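You operate a simulated robot arm through the tools that you are given. There is no shell and no other tool.

You are at the controls of a simulated robot arm. One attempt, no reset.

Task
Drain tub one, wipe its wet patch and cap it tight.
Fine: use the blue cloth once the tub is empty and put it back on the tank bench; the other tubs stay as they are. What is to be rubbed or washed off counts as gone when no trace of it is left.

It is judged by the outcome, as a careful person would: the job done as asked, and still so three seconds after it is handed in. It fails if anything else is knocked over, pushed out of place, dropped, spilled or broken. A push-on lid holds only when it is set on centred and level and pressed home; a screw cap is set on level and turned clockwise until tight. Flat cloth is picked up by pressing the open fingertips on it (5 to 10 N) and closing them slowly along it; thin cloth reads only 2 to 8 mm in the jaws.

Robot
A 6-joint arm with a two-finger parallel gripper, fixed in place. Base frame: the origin is at the foot of the arm, x ahead of it, y to its left, z up; the work surface is at about z = 800. Lengths are in mm, angles in degrees, forces in N, time in s.
Its first joint turns from -166.0 to 166.0 degrees. Payload 3.43 kg.
The TCP is the grasp point between the finger pads, 34 mm short of the fingertips. In the tool frame z runs along the fingers and y along their closing line. The gripper opens to 128 mm. The fingers are 24 mm wide and 12 mm thick; the gripper's body (48 by 130 mm) begins 96 mm behind the TCP.
Orientation is that of the tool frame in the base frame, as [roll, pitch, yaw] about the fixed x, y, z axes, in that order (R = Rz(yaw) Ry(pitch) Rx(roll)). With the fingers straight down and closing along the base's y, the tool's x points along the base's -x, its y along +y and its z along -z.

Tools
- The arm moves only by the tool servo_tool. Its argument "deltas" is a list of rows, each a list of 7 numbers: the finger opening in mm, from 0 to 128, then the shift along the base's x, y, z in mm, then the turn, a rotation vector about the base's x, y, z in degrees. In form: [[claw, x, y, z, wx, wy, wz], ...]. A call has 1 to 20 rows; each row is the pose to reach, as a shift and turn from the pose commanded when the call began. Rows are played at 5 a second. More than 50 mm and 8.6 degrees between two rows, or a gripper value outside its range, and nothing of the call is played. A pose out of reach is approached as far as the arm can. The call stops where the force on the tool passes 60 N (or 10 N more than at its start, if that is more) or the arm is blocked; 0.2 s more then pass. Each finger travels about 153 mm/s and halts on what it meets, pressing with about 29 N; the grip force reading is that of the motor and also rises with nothing between the fingers. The clock runs only during rows and for 0.2 s after the last one: add rows that repeat a pose to give the fingers time. The reply holds the time, the measured pose of the TCP, the force on the tool along the base axes, the opening and the grip force, in the units named above and with some noise, with the torque about the TCP (base axes, N m) and any sound that the robot's microphone picked up, and new pictures: "views" is both (left out), scene, wrist or none.
- Cameras (640 x 400 px; columns grow to the right, rows downward): "scene" is fixed at [401.4, 502.2, 1392.6]; the picture's right is [-0.76, -0.65, 0.00], its down [-0.45, 0.52, -0.72] and it looks along [0.47, -0.55, -0.69] (base axes); focal length 312 px, centre (320, 200). "wrist" rides on the gripper at [76, -11, -160] in the tool frame; the picture's right is [0.15, 0.99, 0.00], its down [-0.88, 0.13, -0.45] and it looks along [-0.45, 0.07, 0.89] (tool axes); focal length 234 px, centre (320, 200). There is no depth. A picture from a camera that has moved, and an enlarged one, comes with that camera's place and axes in the base frame and with its lens.
- zoom(camera, box): a new picture of the part [left, top, right, bottom] of that camera's present view, enlarged. The clock stands still meanwhile.
- hand_in(): hands the job in; it is judged then, once.

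Places have to be worked out from the pictures, the camera data and where the tool is seen. Open the gripper and draw the arm clear of the work before you hand the job in, unless the task says otherwise.

The tools are called after "Request:" as a command line: name --pt "numbers of a row" for each row, then --argument value for the rest, lists and objects as JSON in quotes. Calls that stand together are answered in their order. servo_tool: Moves the arm, as the interface text tells. Its arguments: {"type":"object","properties":{"deltas":{"type":"array","items":{"type":"array","items":{"type":"number"}}},"views":{"type":"string","enum":["both","scene","wrist","none"]}},"required":["deltas"]} The other tools are called the same way: zoom (camera, box) takes an enlarged picture of a part of a camera's view; hand_in () hands the job in.

At the start:

```text
time: 0.0
tcp_pos: [682.4, 18.9, 1100.8]
tcp_rot: [180.0, 0.1, -179.9]
force: [0.0, 0.5, -1.1]
moment: [0.0, -0.03, -0.01]
opening: 128.0
finger_force: 0.0
```

scene: 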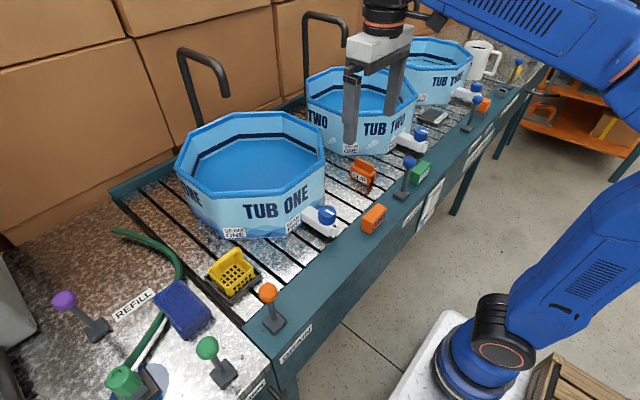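
wrist: 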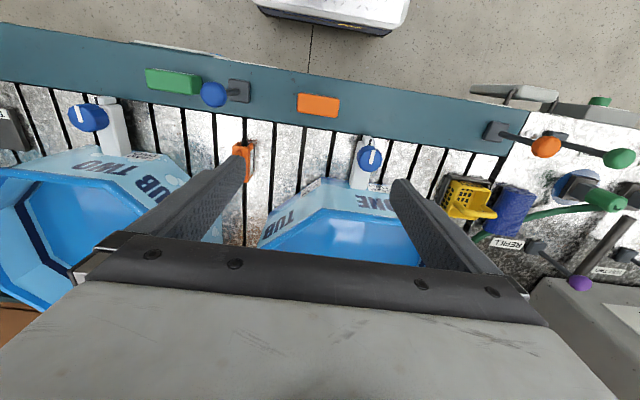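

I start by looking closely at the scene: tub one, its tap, the levers and the cloth.

Request:
zoom --camera "scene" --box '[170, 100, 400, 244]'

Request:
zoom --camera "scene" --box '[0, 220, 320, 400]'

Request:
zoom --camera "scene" --box '[340, 30, 560, 230]'

Request:
zoom --camera "wrist" --box '[400, 80, 640, 300]'

Request:
zoom --camera "wrist" --box '[220, 60, 460, 280]'

Request:
zoom --camera "wrist" --box '[0, 60, 260, 280]'

```text
2.78 times, centred on (285, 172) of scene
camera zoom: at [401.4, 502.2, 1392.6], right [-0.76, -0.65, 0.0], down [-0.45, 0.52, -0.72], along [0.47, -0.55, -0.69], focal length 867 px, centre (417, 278)
```

zoom: 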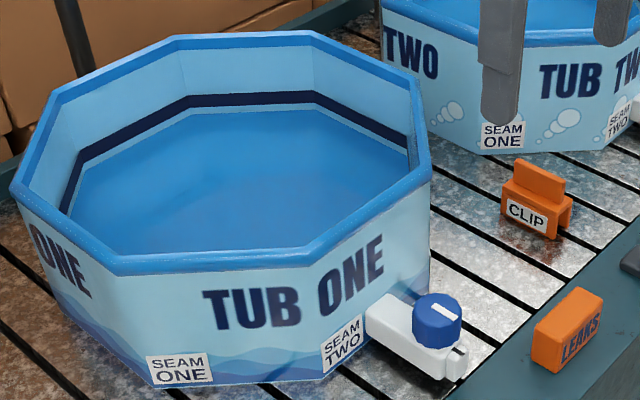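

```text
2.00 times, centred on (160, 310) of scene
camera zoom: at [401.4, 502.2, 1392.6], right [-0.76, -0.65, 0.0], down [-0.45, 0.52, -0.72], along [0.47, -0.55, -0.69], focal length 624 px, centre (640, -20)
```

zoom: 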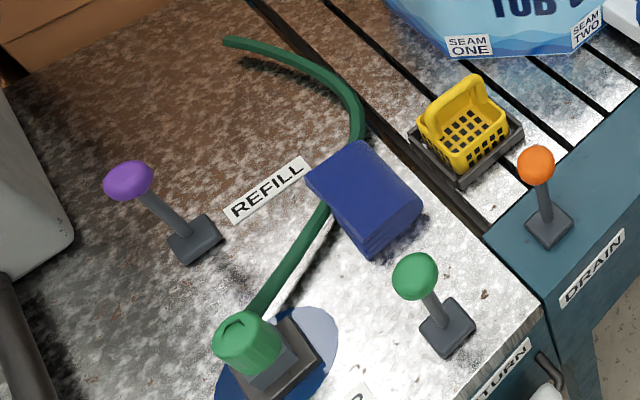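

```text
2.00 times, centred on (450, 130) of scene
camera zoom: at [401.4, 502.2, 1392.6], right [-0.76, -0.65, 0.0], down [-0.45, 0.52, -0.72], along [0.47, -0.55, -0.69], focal length 624 px, centre (60, 340)
```

zoom: 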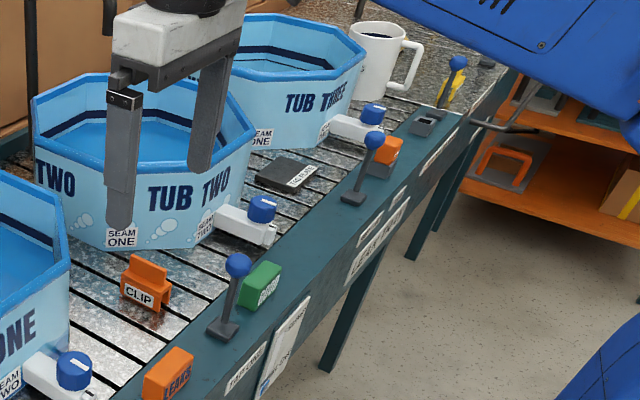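

```text
1.82 times, centred on (520, 190) of wrist
camera zoom: at [606.7, 7.0, 1258.6], right [-0.15, 0.99, 0.0], down [0.88, 0.13, 0.46], along [0.45, 0.07, -0.89], focal length 426 px, centre (-44, 218)
```

zoom: 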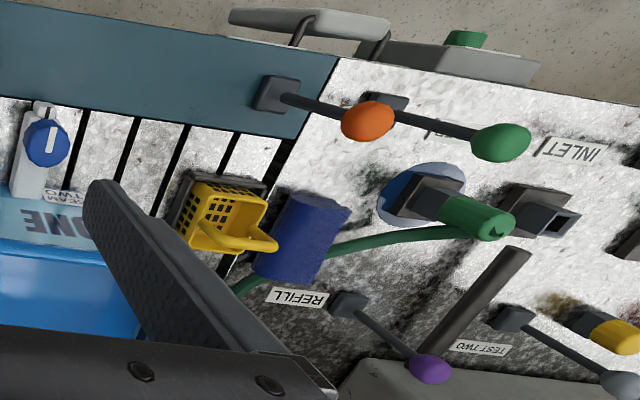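

```text
1.82 times, centred on (340, 170) of wrist
camera zoom: at [606.7, 7.0, 1258.6], right [-0.15, 0.99, 0.0], down [0.88, 0.13, 0.46], along [0.45, 0.07, -0.89], focal length 426 px, centre (284, 254)
```

zoom: 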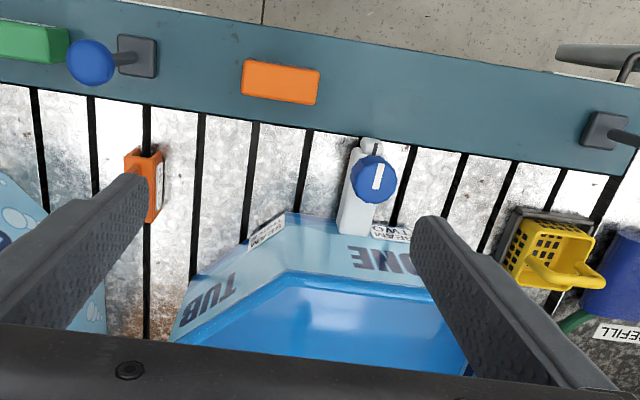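

```text
1.82 times, centred on (130, 170) of wrist
camera zoom: at [606.7, 7.0, 1258.6], right [-0.15, 0.99, 0.0], down [0.88, 0.13, 0.46], along [0.45, 0.07, -0.89], focal length 426 px, centre (666, 254)
```

zoom: 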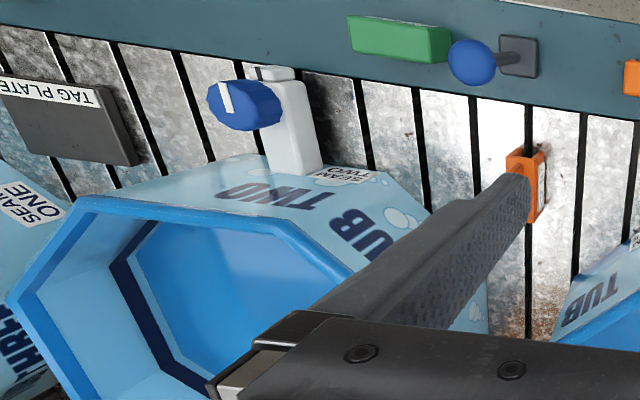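

The labels need reading before deciding how the tub drains, so I enlarge the label areas.

Request:
zoom --camera "scene" --box '[230, 280, 350, 400]'

Request:
zoom --camera "scene" --box '[380, 130, 480, 230]'

Request:
zoom --camera "scene" --box '[440, 40, 560, 140]'

Request:
zoom --camera "scene" --box '[280, 180, 400, 255]'

Request:
zoom --camera "scene" --box '[80, 330, 200, 400]'

Request:
zoom --camera "wrist" --box '[320, 120, 420, 200]'

```text
3.33 times, centred on (290, 340) of scene
camera zoom: at [401.4, 502.2, 1392.6], right [-0.76, -0.65, 0.0], down [-0.45, 0.52, -0.72], along [0.47, -0.55, -0.69], focal length 1040 px, centre (420, -267)
```

zoom: 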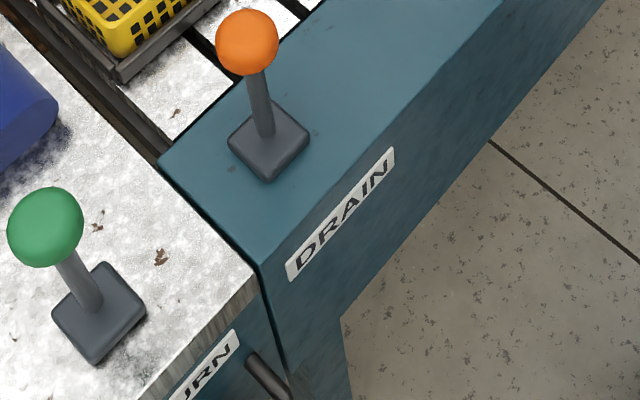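

```text
4.00 times, centred on (430, 180) of scene
camera zoom: at [401.4, 502.2, 1392.6], right [-0.76, -0.65, 0.0], down [-0.45, 0.52, -0.72], along [0.47, -0.55, -0.69], focal length 1248 px, centre (-120, 280)
```

zoom: 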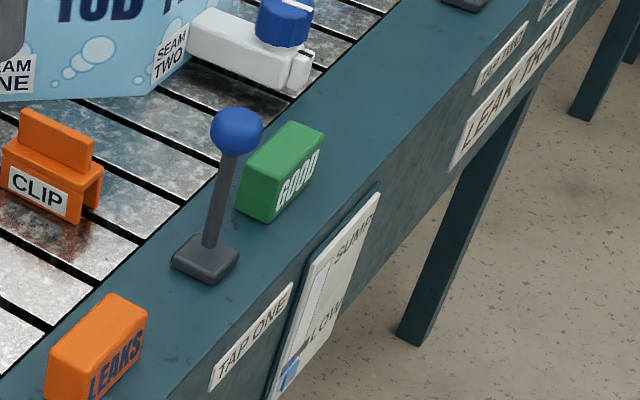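

```text
4.00 times, centred on (500, 90) of scene
camera zoom: at [401.4, 502.2, 1392.6], right [-0.76, -0.65, 0.0], down [-0.45, 0.52, -0.72], along [0.47, -0.55, -0.69], focal length 1248 px, centre (-400, 640)
```

zoom: 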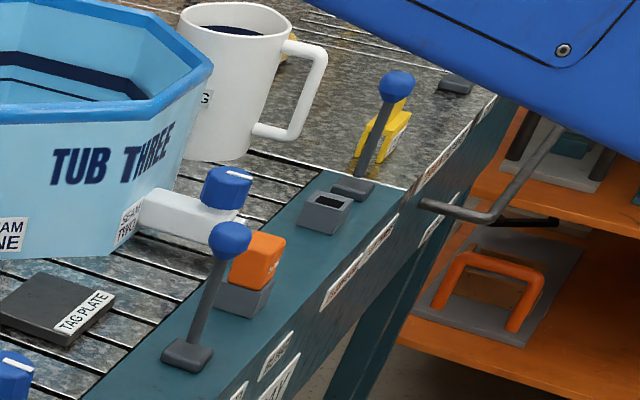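

```text
5.33 times, centred on (340, 218) of scene
camera zoom: at [401.4, 502.2, 1392.6], right [-0.76, -0.65, 0.0], down [-0.45, 0.52, -0.72], along [0.47, -0.55, -0.69], focal length 1664 px, centre (213, 107)
```

zoom: 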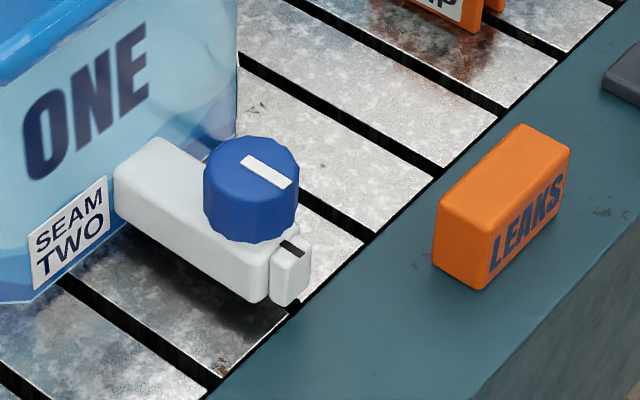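

```text
5.33 times, centred on (140, 365) of scene
camera zoom: at [401.4, 502.2, 1392.6], right [-0.76, -0.65, 0.0], down [-0.45, 0.52, -0.72], along [0.47, -0.55, -0.69], focal length 1664 px, centre (1280, -680)
```

zoom: 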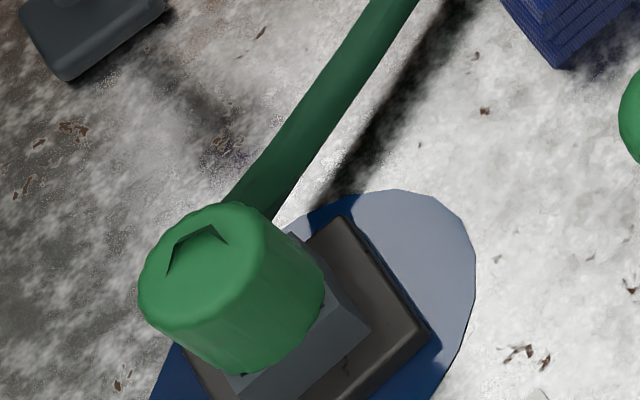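

```text
5.00 times, centred on (370, 160) of wrist
camera zoom: at [606.7, 7.0, 1258.6], right [-0.15, 0.99, 0.0], down [0.88, 0.13, 0.46], along [0.45, 0.07, -0.89], focal length 1171 px, centre (70, 400)
```

zoom: 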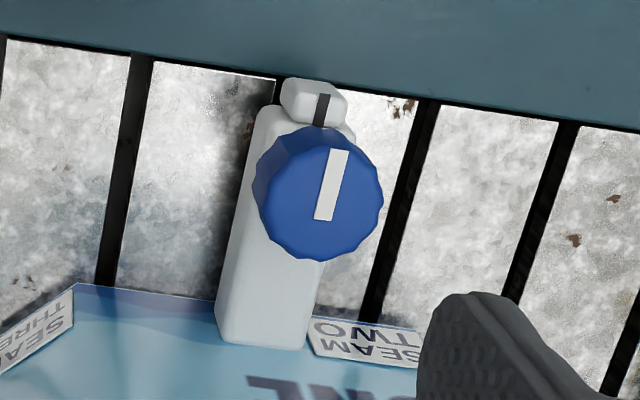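

The blue cap with a white mark sits on tub one's white drain outlet. I back off and tilt the wrist camera toward the front of tub one to see the outlet and look for the wet patch.

Request:
servo_tool --pt "128 -40 16 0 0 -5 0" --pt "128 -80 32 0 0 -10 0" --pt "128 -120 48 0 0 -15 0" --pt "128 -160 64 0 0 -20 0" --pt "128 -200 80 0 0 -25 0" --pt "128 -200 80 0 0 -25 0"

```text
time: 1.4
tcp_pos: [481.1, 101.7, 1097.9]
tcp_rot: [-179.8, 25.1, -180.0]
force: [0.3, 0.1, -0.1]
moment: [0.04, -0.03, -0.01]
opening: 128.0
finger_force: 0.1
camera wrist: at [344.5, 89.7, 1209.8], right [-0.13, 0.99, -0.06], down [0.6, 0.13, 0.79], along [0.79, 0.07, -0.61], focal length 234 px, centre (320, 200)
```

scene: 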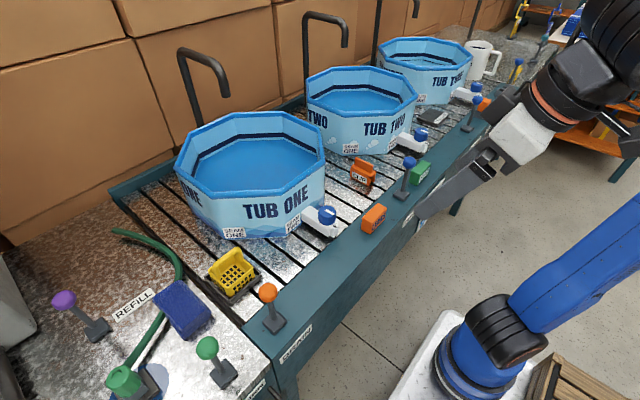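
wrist: 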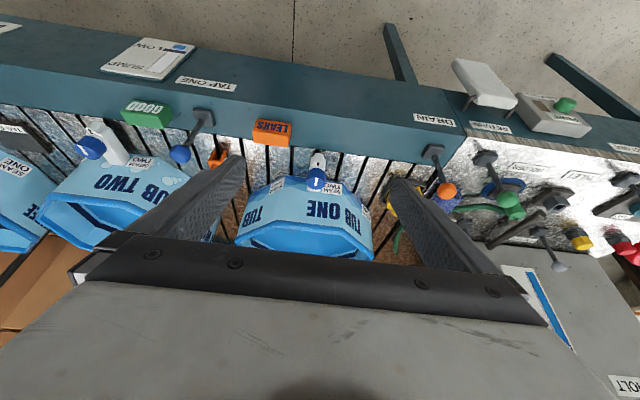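

The wrist camera shows the front upside down. I enlarge several parts.

Request:
zoom --camera "wrist" --box '[220, 130, 400, 270]'

Request:
zoom --camera "wrist" --box '[400, 50, 640, 200]'

Request:
zoom --camera "wrist" --box '[400, 170, 640, 320]'

Request:
zoom --camera "wrist" --box '[80, 20, 300, 170]'

Request:
zoom --camera "scene" --box '[370, 60, 500, 180]'

```text
2.86 times, centred on (310, 200) of wrist
camera zoom: at [344.5, 89.7, 1209.8], right [-0.13, 0.99, -0.06], down [0.6, 0.13, 0.79], along [0.79, 0.07, -0.61], focal length 669 px, centre (349, 200)
```

zoom: 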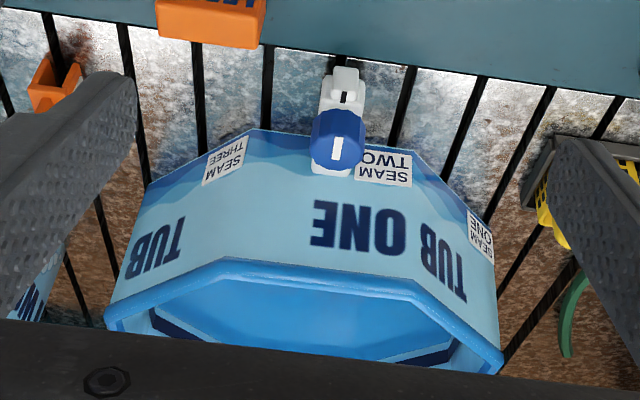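

```text
2.67 times, centred on (520, 125) of wrist
camera zoom: at [344.5, 89.7, 1209.8], right [-0.13, 0.99, -0.06], down [0.6, 0.13, 0.79], along [0.79, 0.07, -0.61], focal length 624 px, centre (-213, 400)
```

zoom: 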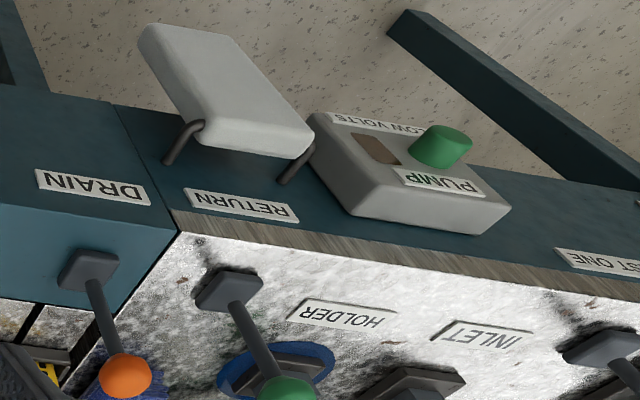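

```text
2.67 times, centred on (520, 245) of wrist
camera zoom: at [344.5, 89.7, 1209.8], right [-0.13, 0.99, -0.06], down [0.6, 0.13, 0.79], along [0.79, 0.07, -0.61], focal length 624 px, centre (-213, 80)
```

zoom: 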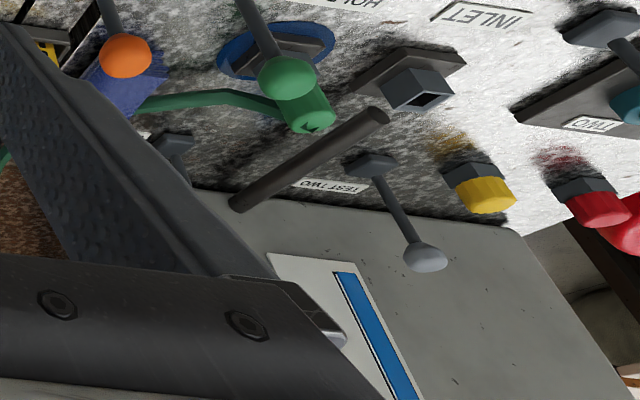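

```text
2.67 times, centred on (190, 95) of wrist
camera zoom: at [344.5, 89.7, 1209.8], right [-0.13, 0.99, -0.06], down [0.6, 0.13, 0.79], along [0.79, 0.07, -0.61], focal length 624 px, centre (667, 480)
```

zoom: 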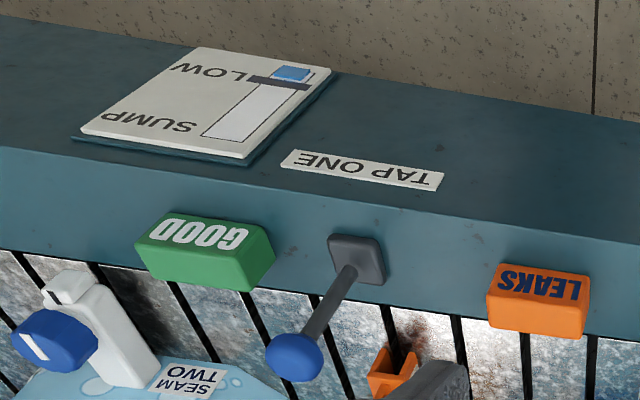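

```text
3.33 times, centred on (435, 120) of scene
camera zoom: at [401.4, 502.2, 1392.6], right [-0.76, -0.65, 0.0], down [-0.45, 0.52, -0.72], along [0.47, -0.55, -0.69], focal length 1040 px, centre (-63, 467)
```

zoom: 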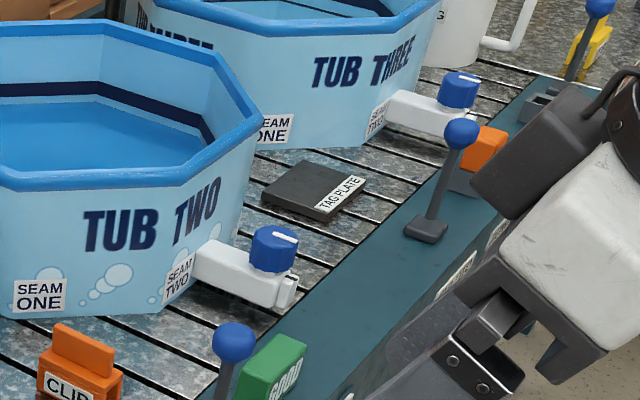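

The blue knob is the drain cap, its mark now lined up with the mark on the outlet. I move closer and lower in front of tub one to inspect the seams and the slats.

Request:
servo_tool --pt "128 25 18 -25 0 0 0" --pt "128 50 36 -50 0 0 0" --pt "128 70 54 -75 0 0 0" --pt "128 80 72 -95 0 0 0" --pt "128 80 90 -100 0 0 0" --pt "128 80 90 -100 0 0 0"

Request:
zoom --camera "wrist" --box '[160, 100, 320, 220]'

Request:
zoom --camera "wrist" --box '[280, 100, 440, 220]'

```text
time: 2.8
tcp_pos: [562.7, 190.1, 1000.9]
tcp_rot: [-180.0, 25.0, 179.9]
force: [-1.0, 0.3, -0.4]
moment: [-0.02, 0.02, 0.0]
opening: 128.1
finger_force: 0.0
camera wrist: at [426.0, 177.7, 1111.7], right [-0.13, 0.99, -0.06], down [0.6, 0.13, 0.79], along [0.79, 0.07, -0.62], focal length 234 px, centre (320, 200)
```

scene: 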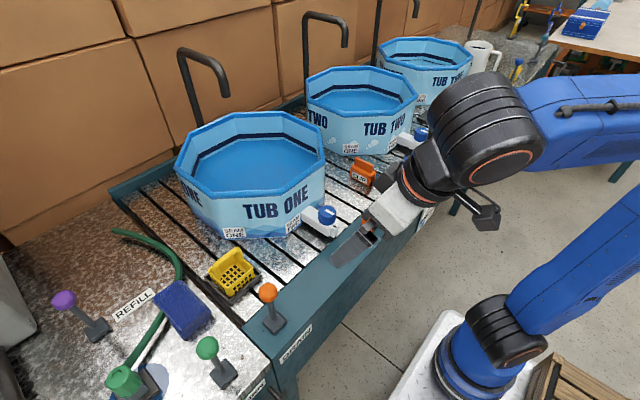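
wrist: 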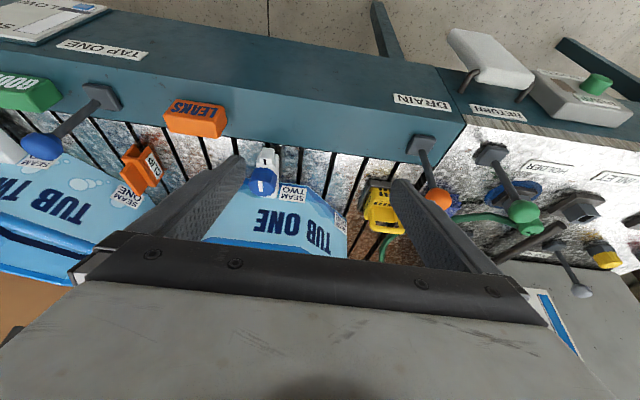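

```text
3.33 times, centred on (240, 160) of wrist
camera zoom: at [426.0, 177.7, 1111.7], right [-0.13, 0.99, -0.06], down [0.6, 0.13, 0.79], along [0.79, 0.07, -0.62], focal length 781 px, centre (587, 333)
```

zoom: 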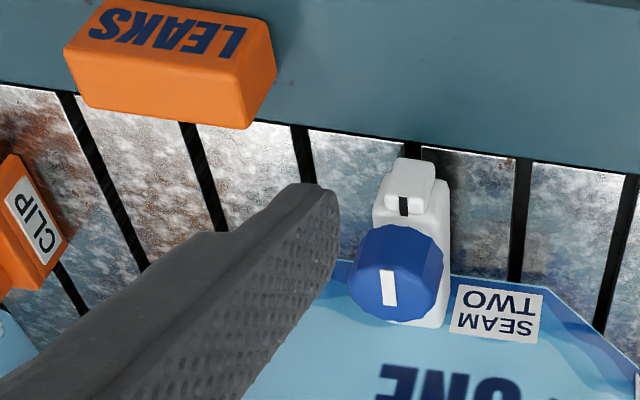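

```text
3.33 times, centred on (360, 160) of wrist
camera zoom: at [426.0, 177.7, 1111.7], right [-0.13, 0.99, -0.06], down [0.6, 0.13, 0.79], along [0.79, 0.07, -0.62], focal length 781 px, centre (187, 333)
```

zoom: 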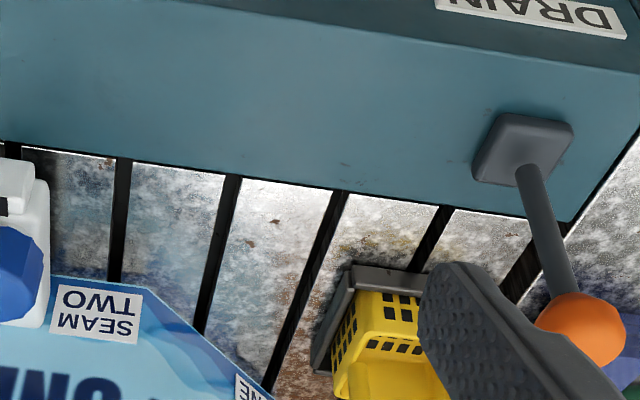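

No wet patch is visible yet; it may show once the tub is drained. Triangulating puts the cap's top at about (713, 110, 872), roughly 43 mm wide, with the tub rim at x≈783, z≈938. I level the tool and go above the cap.

Request:
servo_tool --pt "128 20 -5 20 0 5 0" --pt "110 50 -25 20 0 10 0" --pt "90 90 -45 10 0 15 0" --pt "80 120 -65 0 0 20 0" --pt "80 150 -80 -15 0 25 0" --pt "80 150 -80 -30 0 25 0" --pt "80 150 -80 -30 0 25 0"

Request:
zoom --camera "wrist" --box '[200, 80, 440, 230]'

Request:
zoom --camera "scene" --box '[260, 120, 420, 260]'

```text
time: 4.4
tcp_pos: [711.1, 109.4, 969.7]
tcp_rot: [180.0, 0.0, -179.9]
force: [0.0, -0.3, -0.4]
moment: [-0.03, 0.0, 0.01]
opening: 79.9
finger_force: 0.1
camera wrist: at [635.1, 97.6, 1127.9], right [-0.15, 0.99, 0.0], down [0.88, 0.13, 0.46], along [0.45, 0.07, -0.89], focal length 234 px, centre (320, 200)
```

scene: 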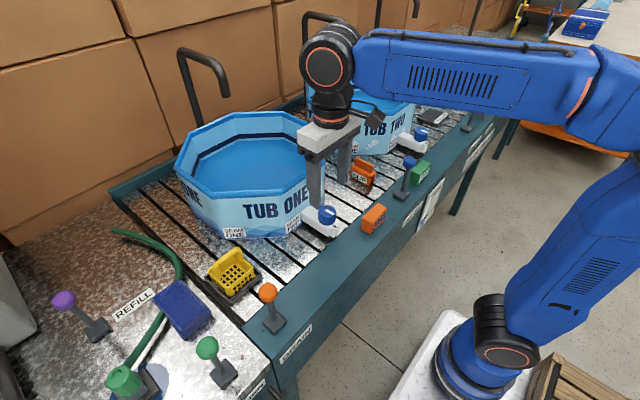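
wrist: 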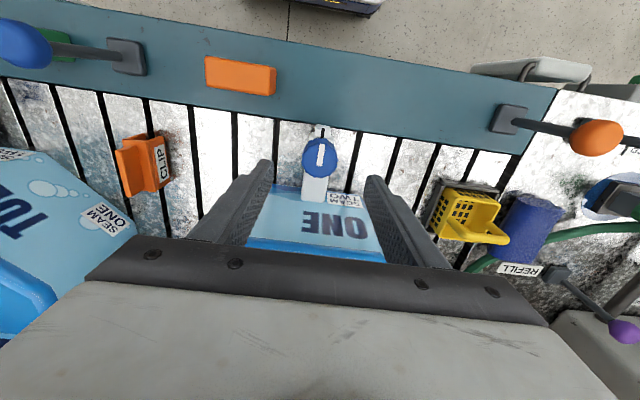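

```text
2.67 times, centred on (320, 155) of wrist
camera zoom: at [635.1, 97.6, 1127.9], right [-0.15, 0.99, 0.0], down [0.88, 0.13, 0.46], along [0.45, 0.07, -0.89], focal length 624 px, centre (320, 320)
```

zoom: 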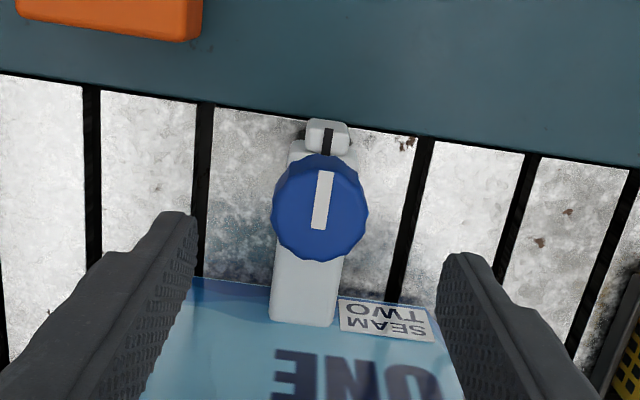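

```text
2.86 times, centred on (340, 190) of scene
camera zoom: at [401.4, 502.2, 1392.6], right [-0.76, -0.65, 0.0], down [-0.45, 0.52, -0.72], along [0.47, -0.55, -0.69], focal length 891 px, centre (263, 229)
```

zoom: 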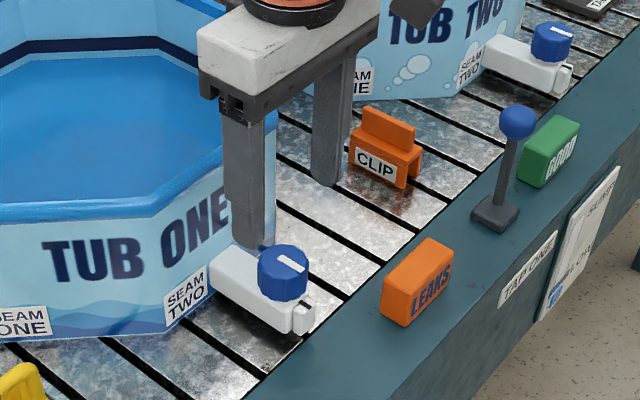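

The cap is centred near (711, 110). I pre-turn the wrist clockwise by 72° so there's room to unscrew counter-clockwise.

Request:
servo_tool --pt "80 0 0 0 0 0 -8" --pt "80 0 0 0 0 0 -16" --pt "80 0 0 0 0 0 -24" --pt "80 0 0 0 0 0 -32" --pt "80 0 0 0 0 0 -40" --pt "80 0 0 0 0 0 -48" --pt "80 0 0 0 0 0 -56" --pt "80 0 0 0 0 0 -64" --pt "80 0 0 0 0 0 -72" --pt "80 0 0 0 0 0 -72"

Request:
zoom --camera "wrist" --box '[200, 60, 440, 210]'

```text
time: 6.6
tcp_pos: [712.8, 109.3, 969.7]
tcp_rot: [-180.0, 0.2, 107.8]
force: [0.5, -0.6, -0.1]
moment: [0.01, 0.03, -0.01]
opening: 79.9
finger_force: 0.0
camera wrist: at [678.7, 177.4, 1128.4], right [0.9, 0.44, 0.0], down [0.4, -0.8, 0.46], along [0.2, -0.41, -0.89], focal length 234 px, centre (320, 200)
```

scene: 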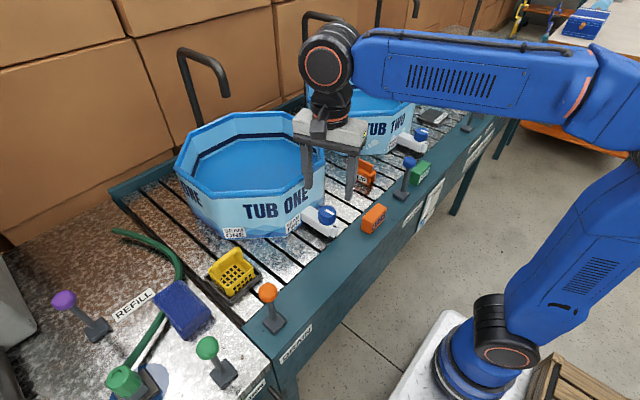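
wrist: 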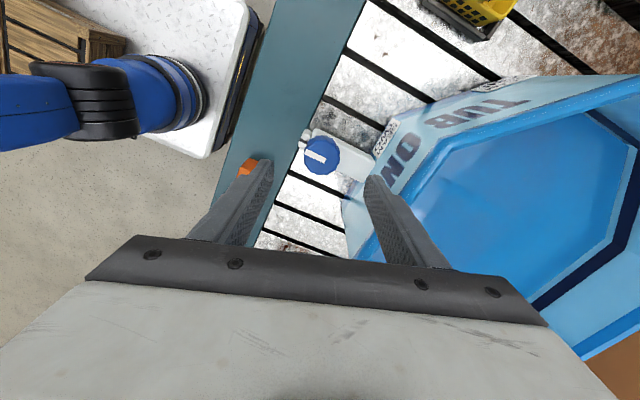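

```text
2.67 times, centred on (320, 135) of wrist
camera zoom: at [678.7, 177.4, 1128.4], right [0.9, 0.44, 0.0], down [0.4, -0.8, 0.46], along [0.2, -0.41, -0.89], focal length 624 px, centre (320, 373)
```

zoom: 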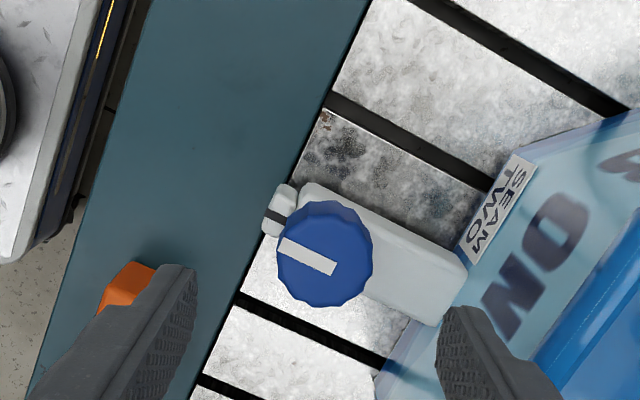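

The cap centre checks out at (712, 110). I descend so the fingertips reach z≈853, just above the outlet body, then close on the cap.

Request:
servo_tool --pt "80 0 0 -25 0 0 0" --pt "80 0 0 -50 0 0 0" --pt "80 0 0 -70 0 0 0" --pt "80 0 0 -83 0 0 0" --pt "80 0 0 -83 0 0 0"

Request:
zoom --camera "scene" --box '[260, 140, 400, 260]'

```text
time: 7.8
tcp_pos: [711.2, 110.5, 888.6]
tcp_rot: [-180.0, 0.1, 108.0]
force: [0.8, 0.0, 0.4]
moment: [0.01, 0.0, 0.01]
opening: 79.9
finger_force: 0.0
camera wrist: at [677.9, 177.5, 1045.8], right [0.9, 0.45, 0.0], down [0.4, -0.8, 0.46], along [0.2, -0.41, -0.89], focal length 234 px, centre (320, 200)
```

scene: 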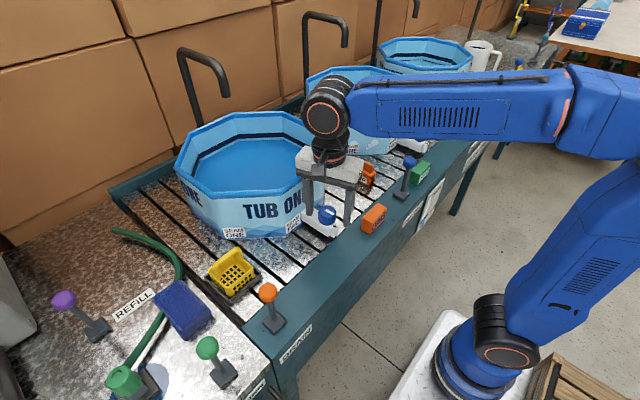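
wrist: 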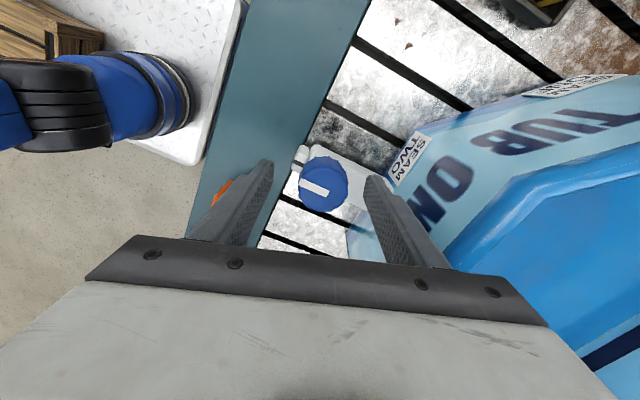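

```text
3.33 times, centred on (330, 200) of scene
camera zoom: at [401.4, 502.2, 1392.6], right [-0.76, -0.65, 0.0], down [-0.45, 0.52, -0.72], along [0.47, -0.55, -0.69], focal length 1040 px, centre (287, 200)
```

zoom: 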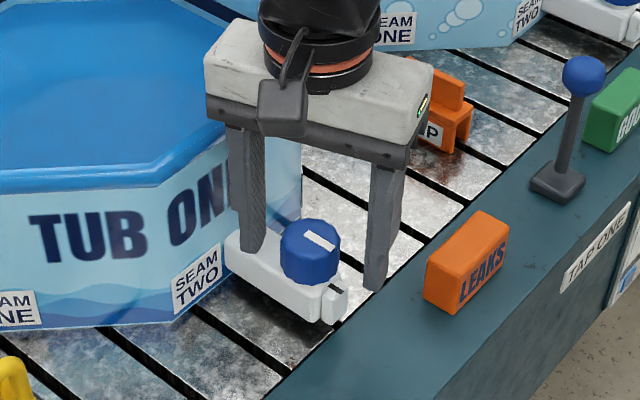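

The fingers straddle the cap well. I close on it gently and check the readings.

Request:
servo_tool --pt "60 0 0 -2 0 0 0" --pt "50 0 0 -2 0 0 0" --pt "40 0 0 -2 0 0 0" --pt "30 0 0 -2 0 0 0" --pt "30 0 0 -2 0 0 0"

Request:
zoom --camera "wrist" --box '[200, 60, 440, 210]'

```text
time: 9.0
tcp_pos: [712.5, 109.7, 886.0]
tcp_rot: [180.0, 0.0, 108.0]
force: [19.0, 11.0, 3.0]
moment: [0.35, -0.39, 0.01]
opening: 42.3
finger_force: 10.9
camera wrist: at [678.7, 177.9, 1043.9], right [0.9, 0.45, 0.0], down [0.4, -0.8, 0.46], along [0.2, -0.41, -0.89], focal length 234 px, centre (320, 200)
```

scene: 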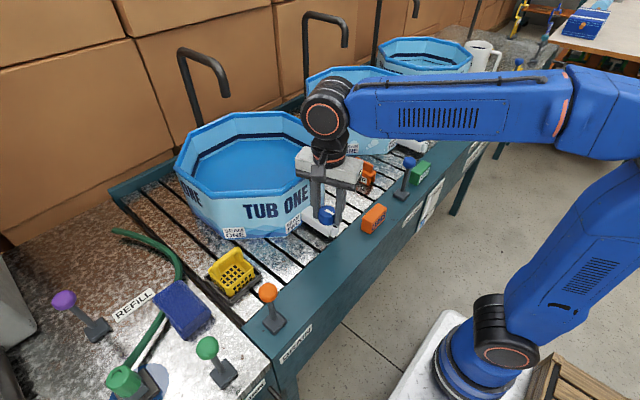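
wrist: 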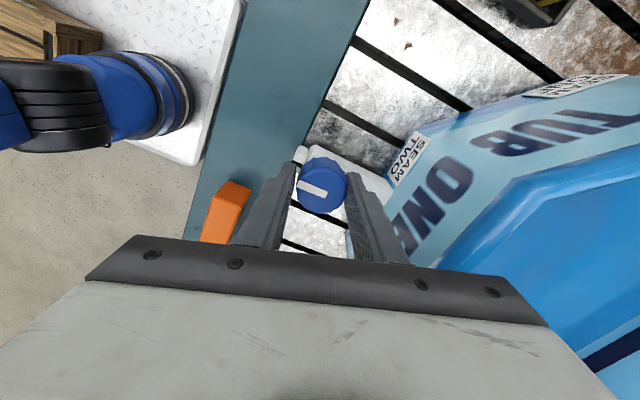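

```text
2.67 times, centred on (320, 135) of wrist
camera zoom: at [678.7, 177.9, 1043.9], right [0.9, 0.45, 0.0], down [0.4, -0.8, 0.46], along [0.2, -0.41, -0.89], focal length 624 px, centre (320, 373)
```

zoom: 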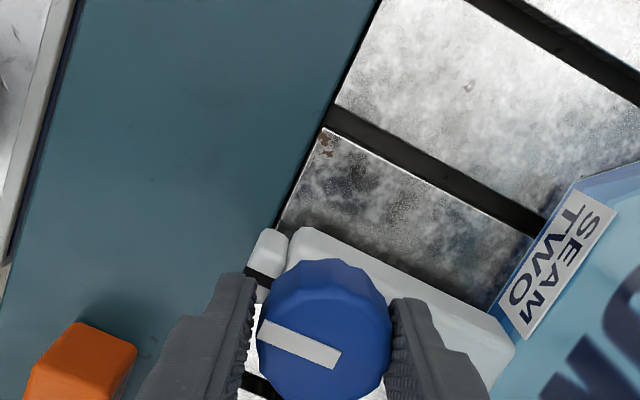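

The grip reads 42 mm with a sideways force of about 20 N, so I'm slightly off-centre. I shift toward +x to relieve it before turning.

Request:
servo_tool --pt "30 0.5 0.3 0 0 0 0" --pt "30 1 0.5 0 0 0 0" --pt "30 1 0.5 0 0 0 0" --views "none"

```text
time: 9.8
tcp_pos: [712.2, 109.6, 884.8]
tcp_rot: [-180.0, 0.0, 108.1]
force: [16.2, 9.3, 6.4]
moment: [0.26, -0.45, 0.01]
opening: 40.4
finger_force: 8.4
```

The sideways force is dropping slowly; I command a firmer close and shift a bit more.

Request:
servo_tool --pt "10 1 0.4 0 0 0 0" --pt "10 2 0.8 0 0 0 0" --pt "10 2 0.8 0 0 0 0" --pt "10 2 0.8 0 0 0 0" --views "none"

```text
time: 10.8
tcp_pos: [714.0, 109.4, 884.0]
tcp_rot: [-180.0, 0.1, 108.0]
force: [-12.9, -5.8, 4.5]
moment: [-0.19, 0.22, -0.07]
opening: 39.1
finger_force: 29.1
```

Full grip now (29 N, 39 mm). I ease back under a millimetre and start turning counter-clockwise in small steps.

Request:
servo_tool --pt "10 -0.7 -0.3 0 0 0 0" --pt "10 -0.7 -0.3 0 0 0 4" --pt "10 -0.7 -0.3 0 0 0 8" --pt "10 -0.7 -0.3 0 0 0 12" --pt "10 -0.7 -0.3 0 0 0 16" --pt "10 -0.7 -0.3 0 0 0 20" --pt "10 -0.7 -0.3 0 0 0 20"

Request:
zoom --camera "wrist" --box '[200, 60, 440, 210]'

Request:
zoom --camera "scene" --box '[160, 90, 400, 260]'

```text
time: 12.4
tcp_pos: [714.8, 110.2, 884.6]
tcp_rot: [-179.9, 0.2, 128.0]
force: [-19.1, -2.2, 0.8]
moment: [0.19, 0.51, -0.02]
opening: 39.2
finger_force: 28.9
camera wrist: at [658.4, 162.0, 1043.5], right [0.69, 0.72, 0.0], down [0.65, -0.61, 0.46], along [0.33, -0.31, -0.89], focal length 234 px, centre (320, 200)
```

scene: 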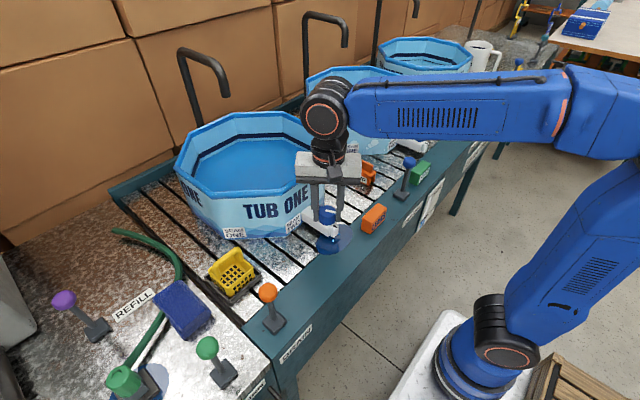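
wrist: 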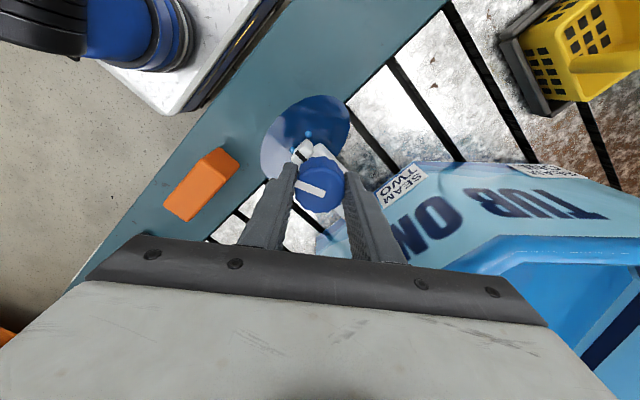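

```text
2.67 times, centred on (320, 135) of wrist
camera zoom: at [658.4, 162.0, 1043.5], right [0.69, 0.72, 0.0], down [0.65, -0.61, 0.46], along [0.33, -0.31, -0.89], focal length 624 px, centre (320, 373)
```

zoom: 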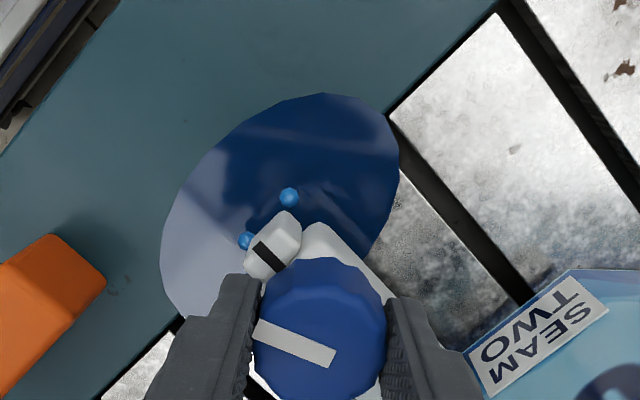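

```text
2.35 times, centred on (280, 175) of scene
camera zoom: at [401.4, 502.2, 1392.6], right [-0.76, -0.65, 0.0], down [-0.45, 0.52, -0.72], along [0.47, -0.55, -0.69], focal length 734 px, centre (414, 259)
```

zoom: 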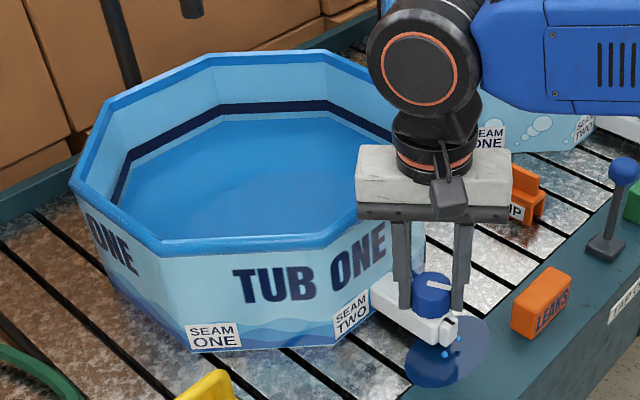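

Turning 20° opened the outlet: water drips from its mouth and a wet patch has formed on the rail below. I relieve the side load and wait a few seconds to see the water level and the patch.

Request:
servo_tool --pt "10 -0.6 0 0 0 0 0" --pt "10 -1 0 0 0 0 0" --pt "10 -1 0 0 0 0 0" --pt "10 -1 0 0 0 0 0" --pt "10 -1 0 0 0 0 0" --pt "10 -1 0 0 0 0 0" --pt "10 -1 0 0 0 0 0" --pt "10 -1 0 0 0 0 0" --pt "10 -1 0 0 0 0 0" --pt "10 -1 0 0 0 0 0" --pt "10 -1 0 0 0 0 0" --pt "10 -1 0 0 0 0 0" --pt "10 -1 0 0 0 0 0" --pt "10 -1 0 0 0 0 0" --pt "10 -1 0 0 0 0 0"

Request:
zoom --camera "wrist" --box '[200, 60, 440, 210]'

Request:
zoom --camera "scene" --box '[160, 90, 400, 260]'

```text
time: 15.6
tcp_pos: [713.8, 110.9, 883.8]
tcp_rot: [179.9, 0.1, 128.1]
force: [16.2, -8.9, 16.1]
moment: [-0.11, -0.5, 0.0]
opening: 39.5
finger_force: 29.4
camera wrist: at [658.2, 162.2, 1043.4], right [0.69, 0.72, 0.0], down [0.64, -0.61, 0.46], along [0.33, -0.31, -0.89], focal length 234 px, centre (320, 200)
```

scene: 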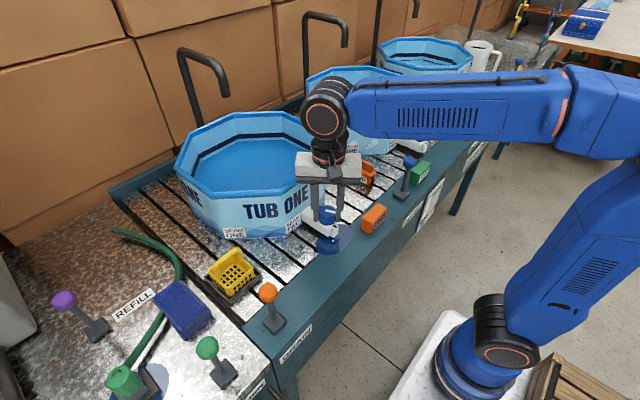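
wrist: 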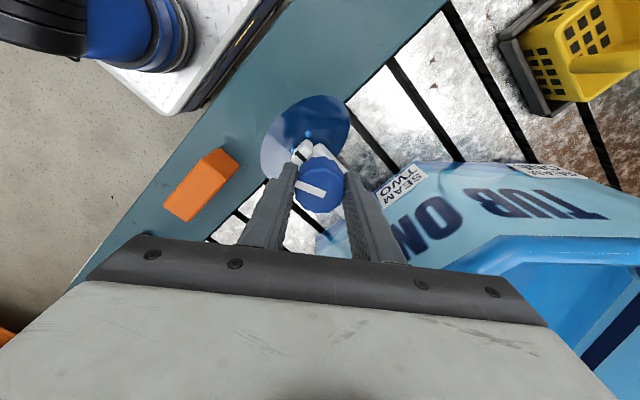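

```text
2.67 times, centred on (320, 135) of wrist
camera zoom: at [658.2, 162.2, 1043.4], right [0.69, 0.72, 0.0], down [0.64, -0.61, 0.46], along [0.33, -0.31, -0.89], focal length 624 px, centre (320, 373)
```

zoom: 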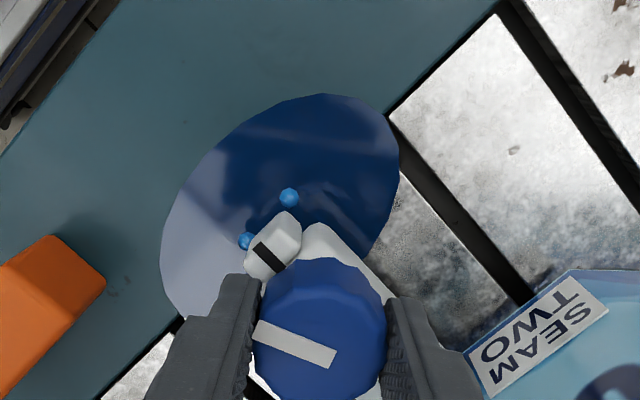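

```text
2.35 times, centred on (280, 175) of scene
camera zoom: at [401.4, 502.2, 1392.6], right [-0.76, -0.65, 0.0], down [-0.45, 0.52, -0.72], along [0.47, -0.55, -0.69], focal length 734 px, centre (414, 259)
```

zoom: 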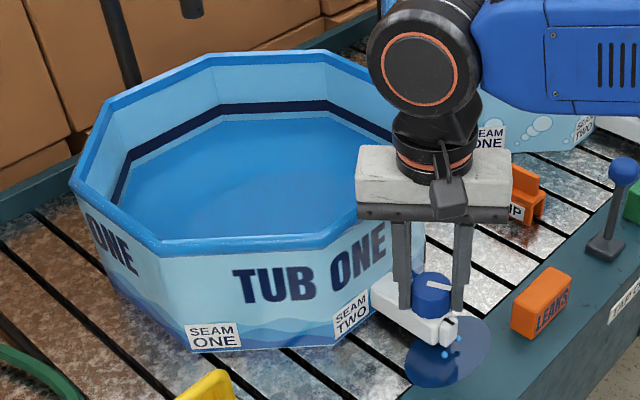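

The level is falling only slowly. I recentre slightly and turn the cap another 40° to open the drain further.

Request:
servo_tool --pt "10 0.5 -0.2 0 0 0 0" --pt "10 0.5 -0.2 0 0 0 5" --pt "10 0.5 -0.2 0 0 0 10" --pt "10 0.5 -0.2 0 0 0 15" --pt "10 0.5 -0.2 0 0 0 20" --pt "10 0.5 -0.2 0 0 0 25" --pt "10 0.5 -0.2 0 0 0 30" --pt "10 0.5 -0.2 0 0 0 35" --pt "10 0.5 -0.2 0 0 0 40" --pt "10 0.5 -0.2 0 0 0 40"

Request:
zoom --camera "wrist" --box '[200, 60, 440, 210]'

Request:
zoom --camera "scene" --box '[160, 90, 400, 260]'

```text
time: 17.8
tcp_pos: [713.2, 109.8, 886.0]
tcp_rot: [-179.9, 0.0, 168.1]
force: [-6.5, -0.8, -0.4]
moment: [0.1, 0.19, -0.01]
opening: 39.3
finger_force: 29.2
camera wrist: at [637.2, 113.8, 1043.5], right [0.06, 1.0, 0.0], down [0.89, -0.05, 0.46], along [0.45, -0.03, -0.89], focal length 234 px, centre (320, 200)
```

scene: 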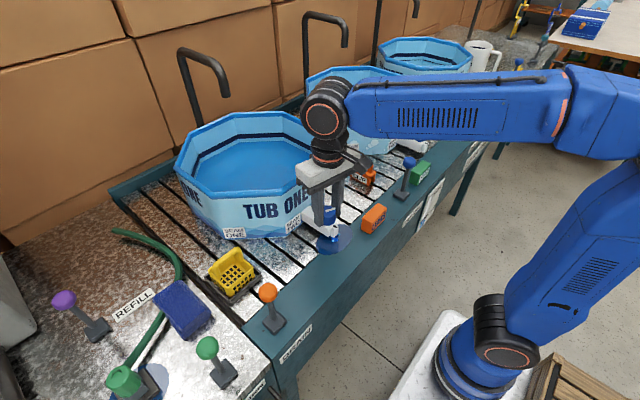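
wrist: 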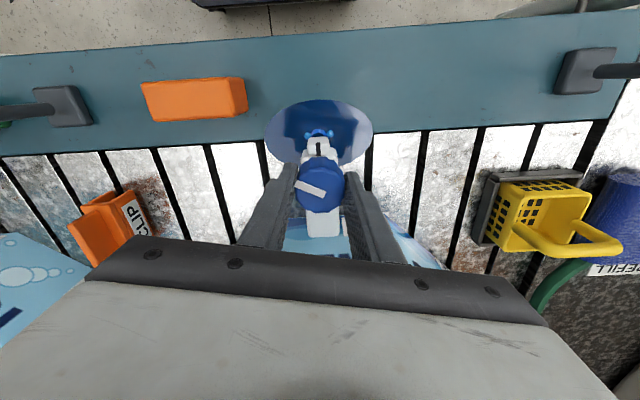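

```text
2.67 times, centred on (320, 135) of wrist
camera zoom: at [637.2, 113.8, 1043.5], right [0.06, 1.0, 0.0], down [0.89, -0.05, 0.46], along [0.45, -0.03, -0.89], focal length 624 px, centre (320, 373)
```

zoom: 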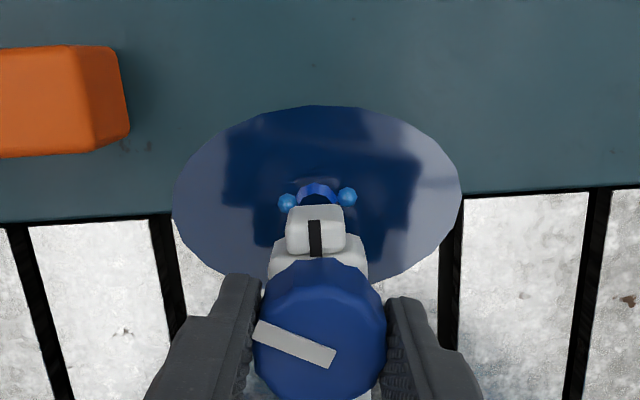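

```text
2.35 times, centred on (280, 175) of scene
camera zoom: at [401.4, 502.2, 1392.6], right [-0.76, -0.65, 0.0], down [-0.45, 0.52, -0.72], along [0.47, -0.55, -0.69], focal length 734 px, centre (414, 259)
```

zoom: 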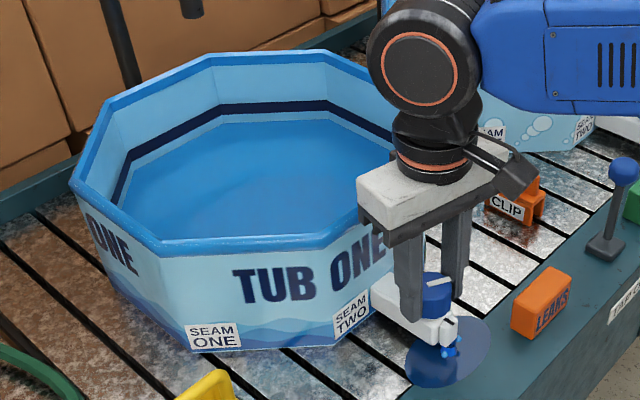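

Now 60° open, with a thicker stream. I turn another 30° (to about a quarter turn) and wait to measure the level drop.

Request:
servo_tool --pt "10 0 0 0 0 0 6" --pt "10 0 0 0 0 0 12" --pt "10 0 0 0 0 0 18" --pt "10 0 0 0 0 0 24" --pt "10 0 0 0 0 0 30" --pt "10 0 0 0 0 0 30" --pt "10 0 0 0 0 0 30" --pt "10 0 0 0 0 0 30" --pt "10 0 0 0 0 0 30" --pt "10 0 0 0 0 0 30" --pt "10 0 0 0 0 0 30" --pt "10 0 0 0 0 0 30" --pt "10 0 0 0 0 0 30" --pt "10 0 0 0 0 0 30" --pt "10 0 0 0 0 0 30" --pt "10 0 0 0 0 0 30" --pt "10 0 0 0 0 0 30" --pt "10 0 0 0 0 0 30" --pt "10 0 0 0 0 0 30" --pt "10 0 0 0 0 0 30"

Request:
zoom --camera "wrist" --box '[200, 60, 440, 210]'

Request:
zoom --camera "scene" --box '[160, 90, 400, 260]'

```text
time: 22.0
tcp_pos: [712.9, 109.9, 884.1]
tcp_rot: [-180.0, 0.1, -162.0]
force: [-9.6, -1.8, 0.3]
moment: [-0.04, 0.23, -0.01]
opening: 39.2
finger_force: 28.7
camera wrist: at [645.1, 74.8, 1043.5], right [-0.45, 0.9, 0.0], down [0.8, 0.4, 0.46], along [0.41, 0.2, -0.89], focal length 234 px, centre (320, 200)
```

scene: 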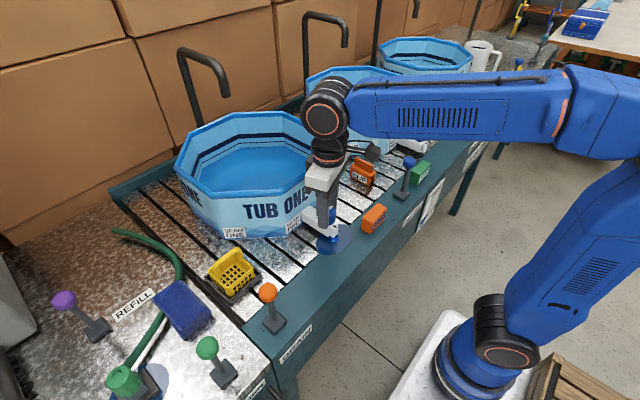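
wrist: 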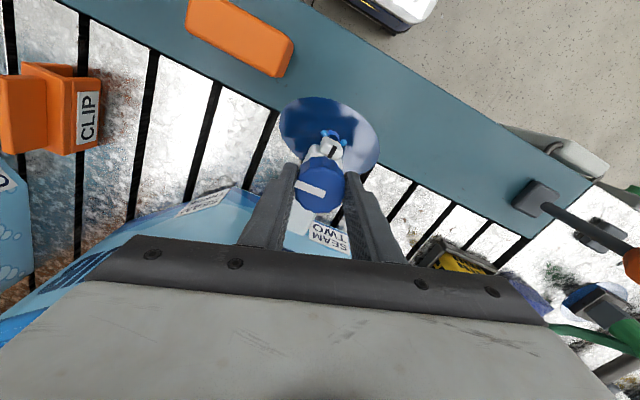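

```text
2.67 times, centred on (320, 135) of wrist
camera zoom: at [645.1, 74.8, 1043.5], right [-0.45, 0.9, 0.0], down [0.8, 0.4, 0.46], along [0.41, 0.2, -0.89], focal length 624 px, centre (320, 373)
```

zoom: 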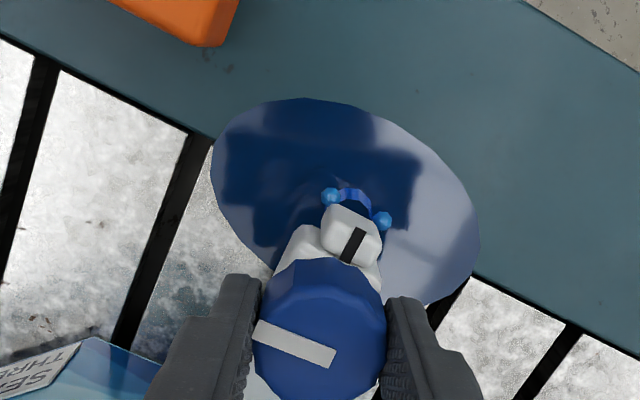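

```text
2.35 times, centred on (280, 175) of scene
camera zoom: at [401.4, 502.2, 1392.6], right [-0.76, -0.65, 0.0], down [-0.45, 0.52, -0.72], along [0.47, -0.55, -0.69], focal length 734 px, centre (414, 259)
```

zoom: 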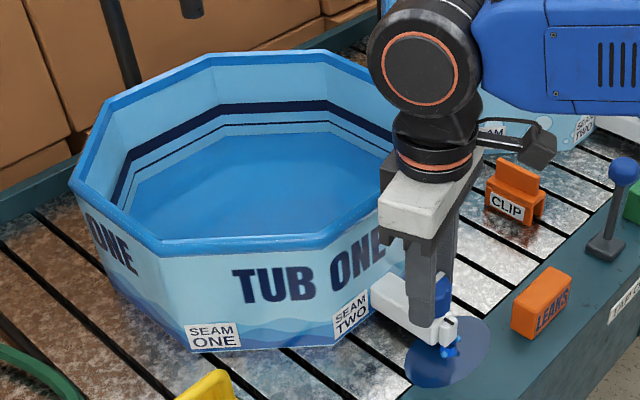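

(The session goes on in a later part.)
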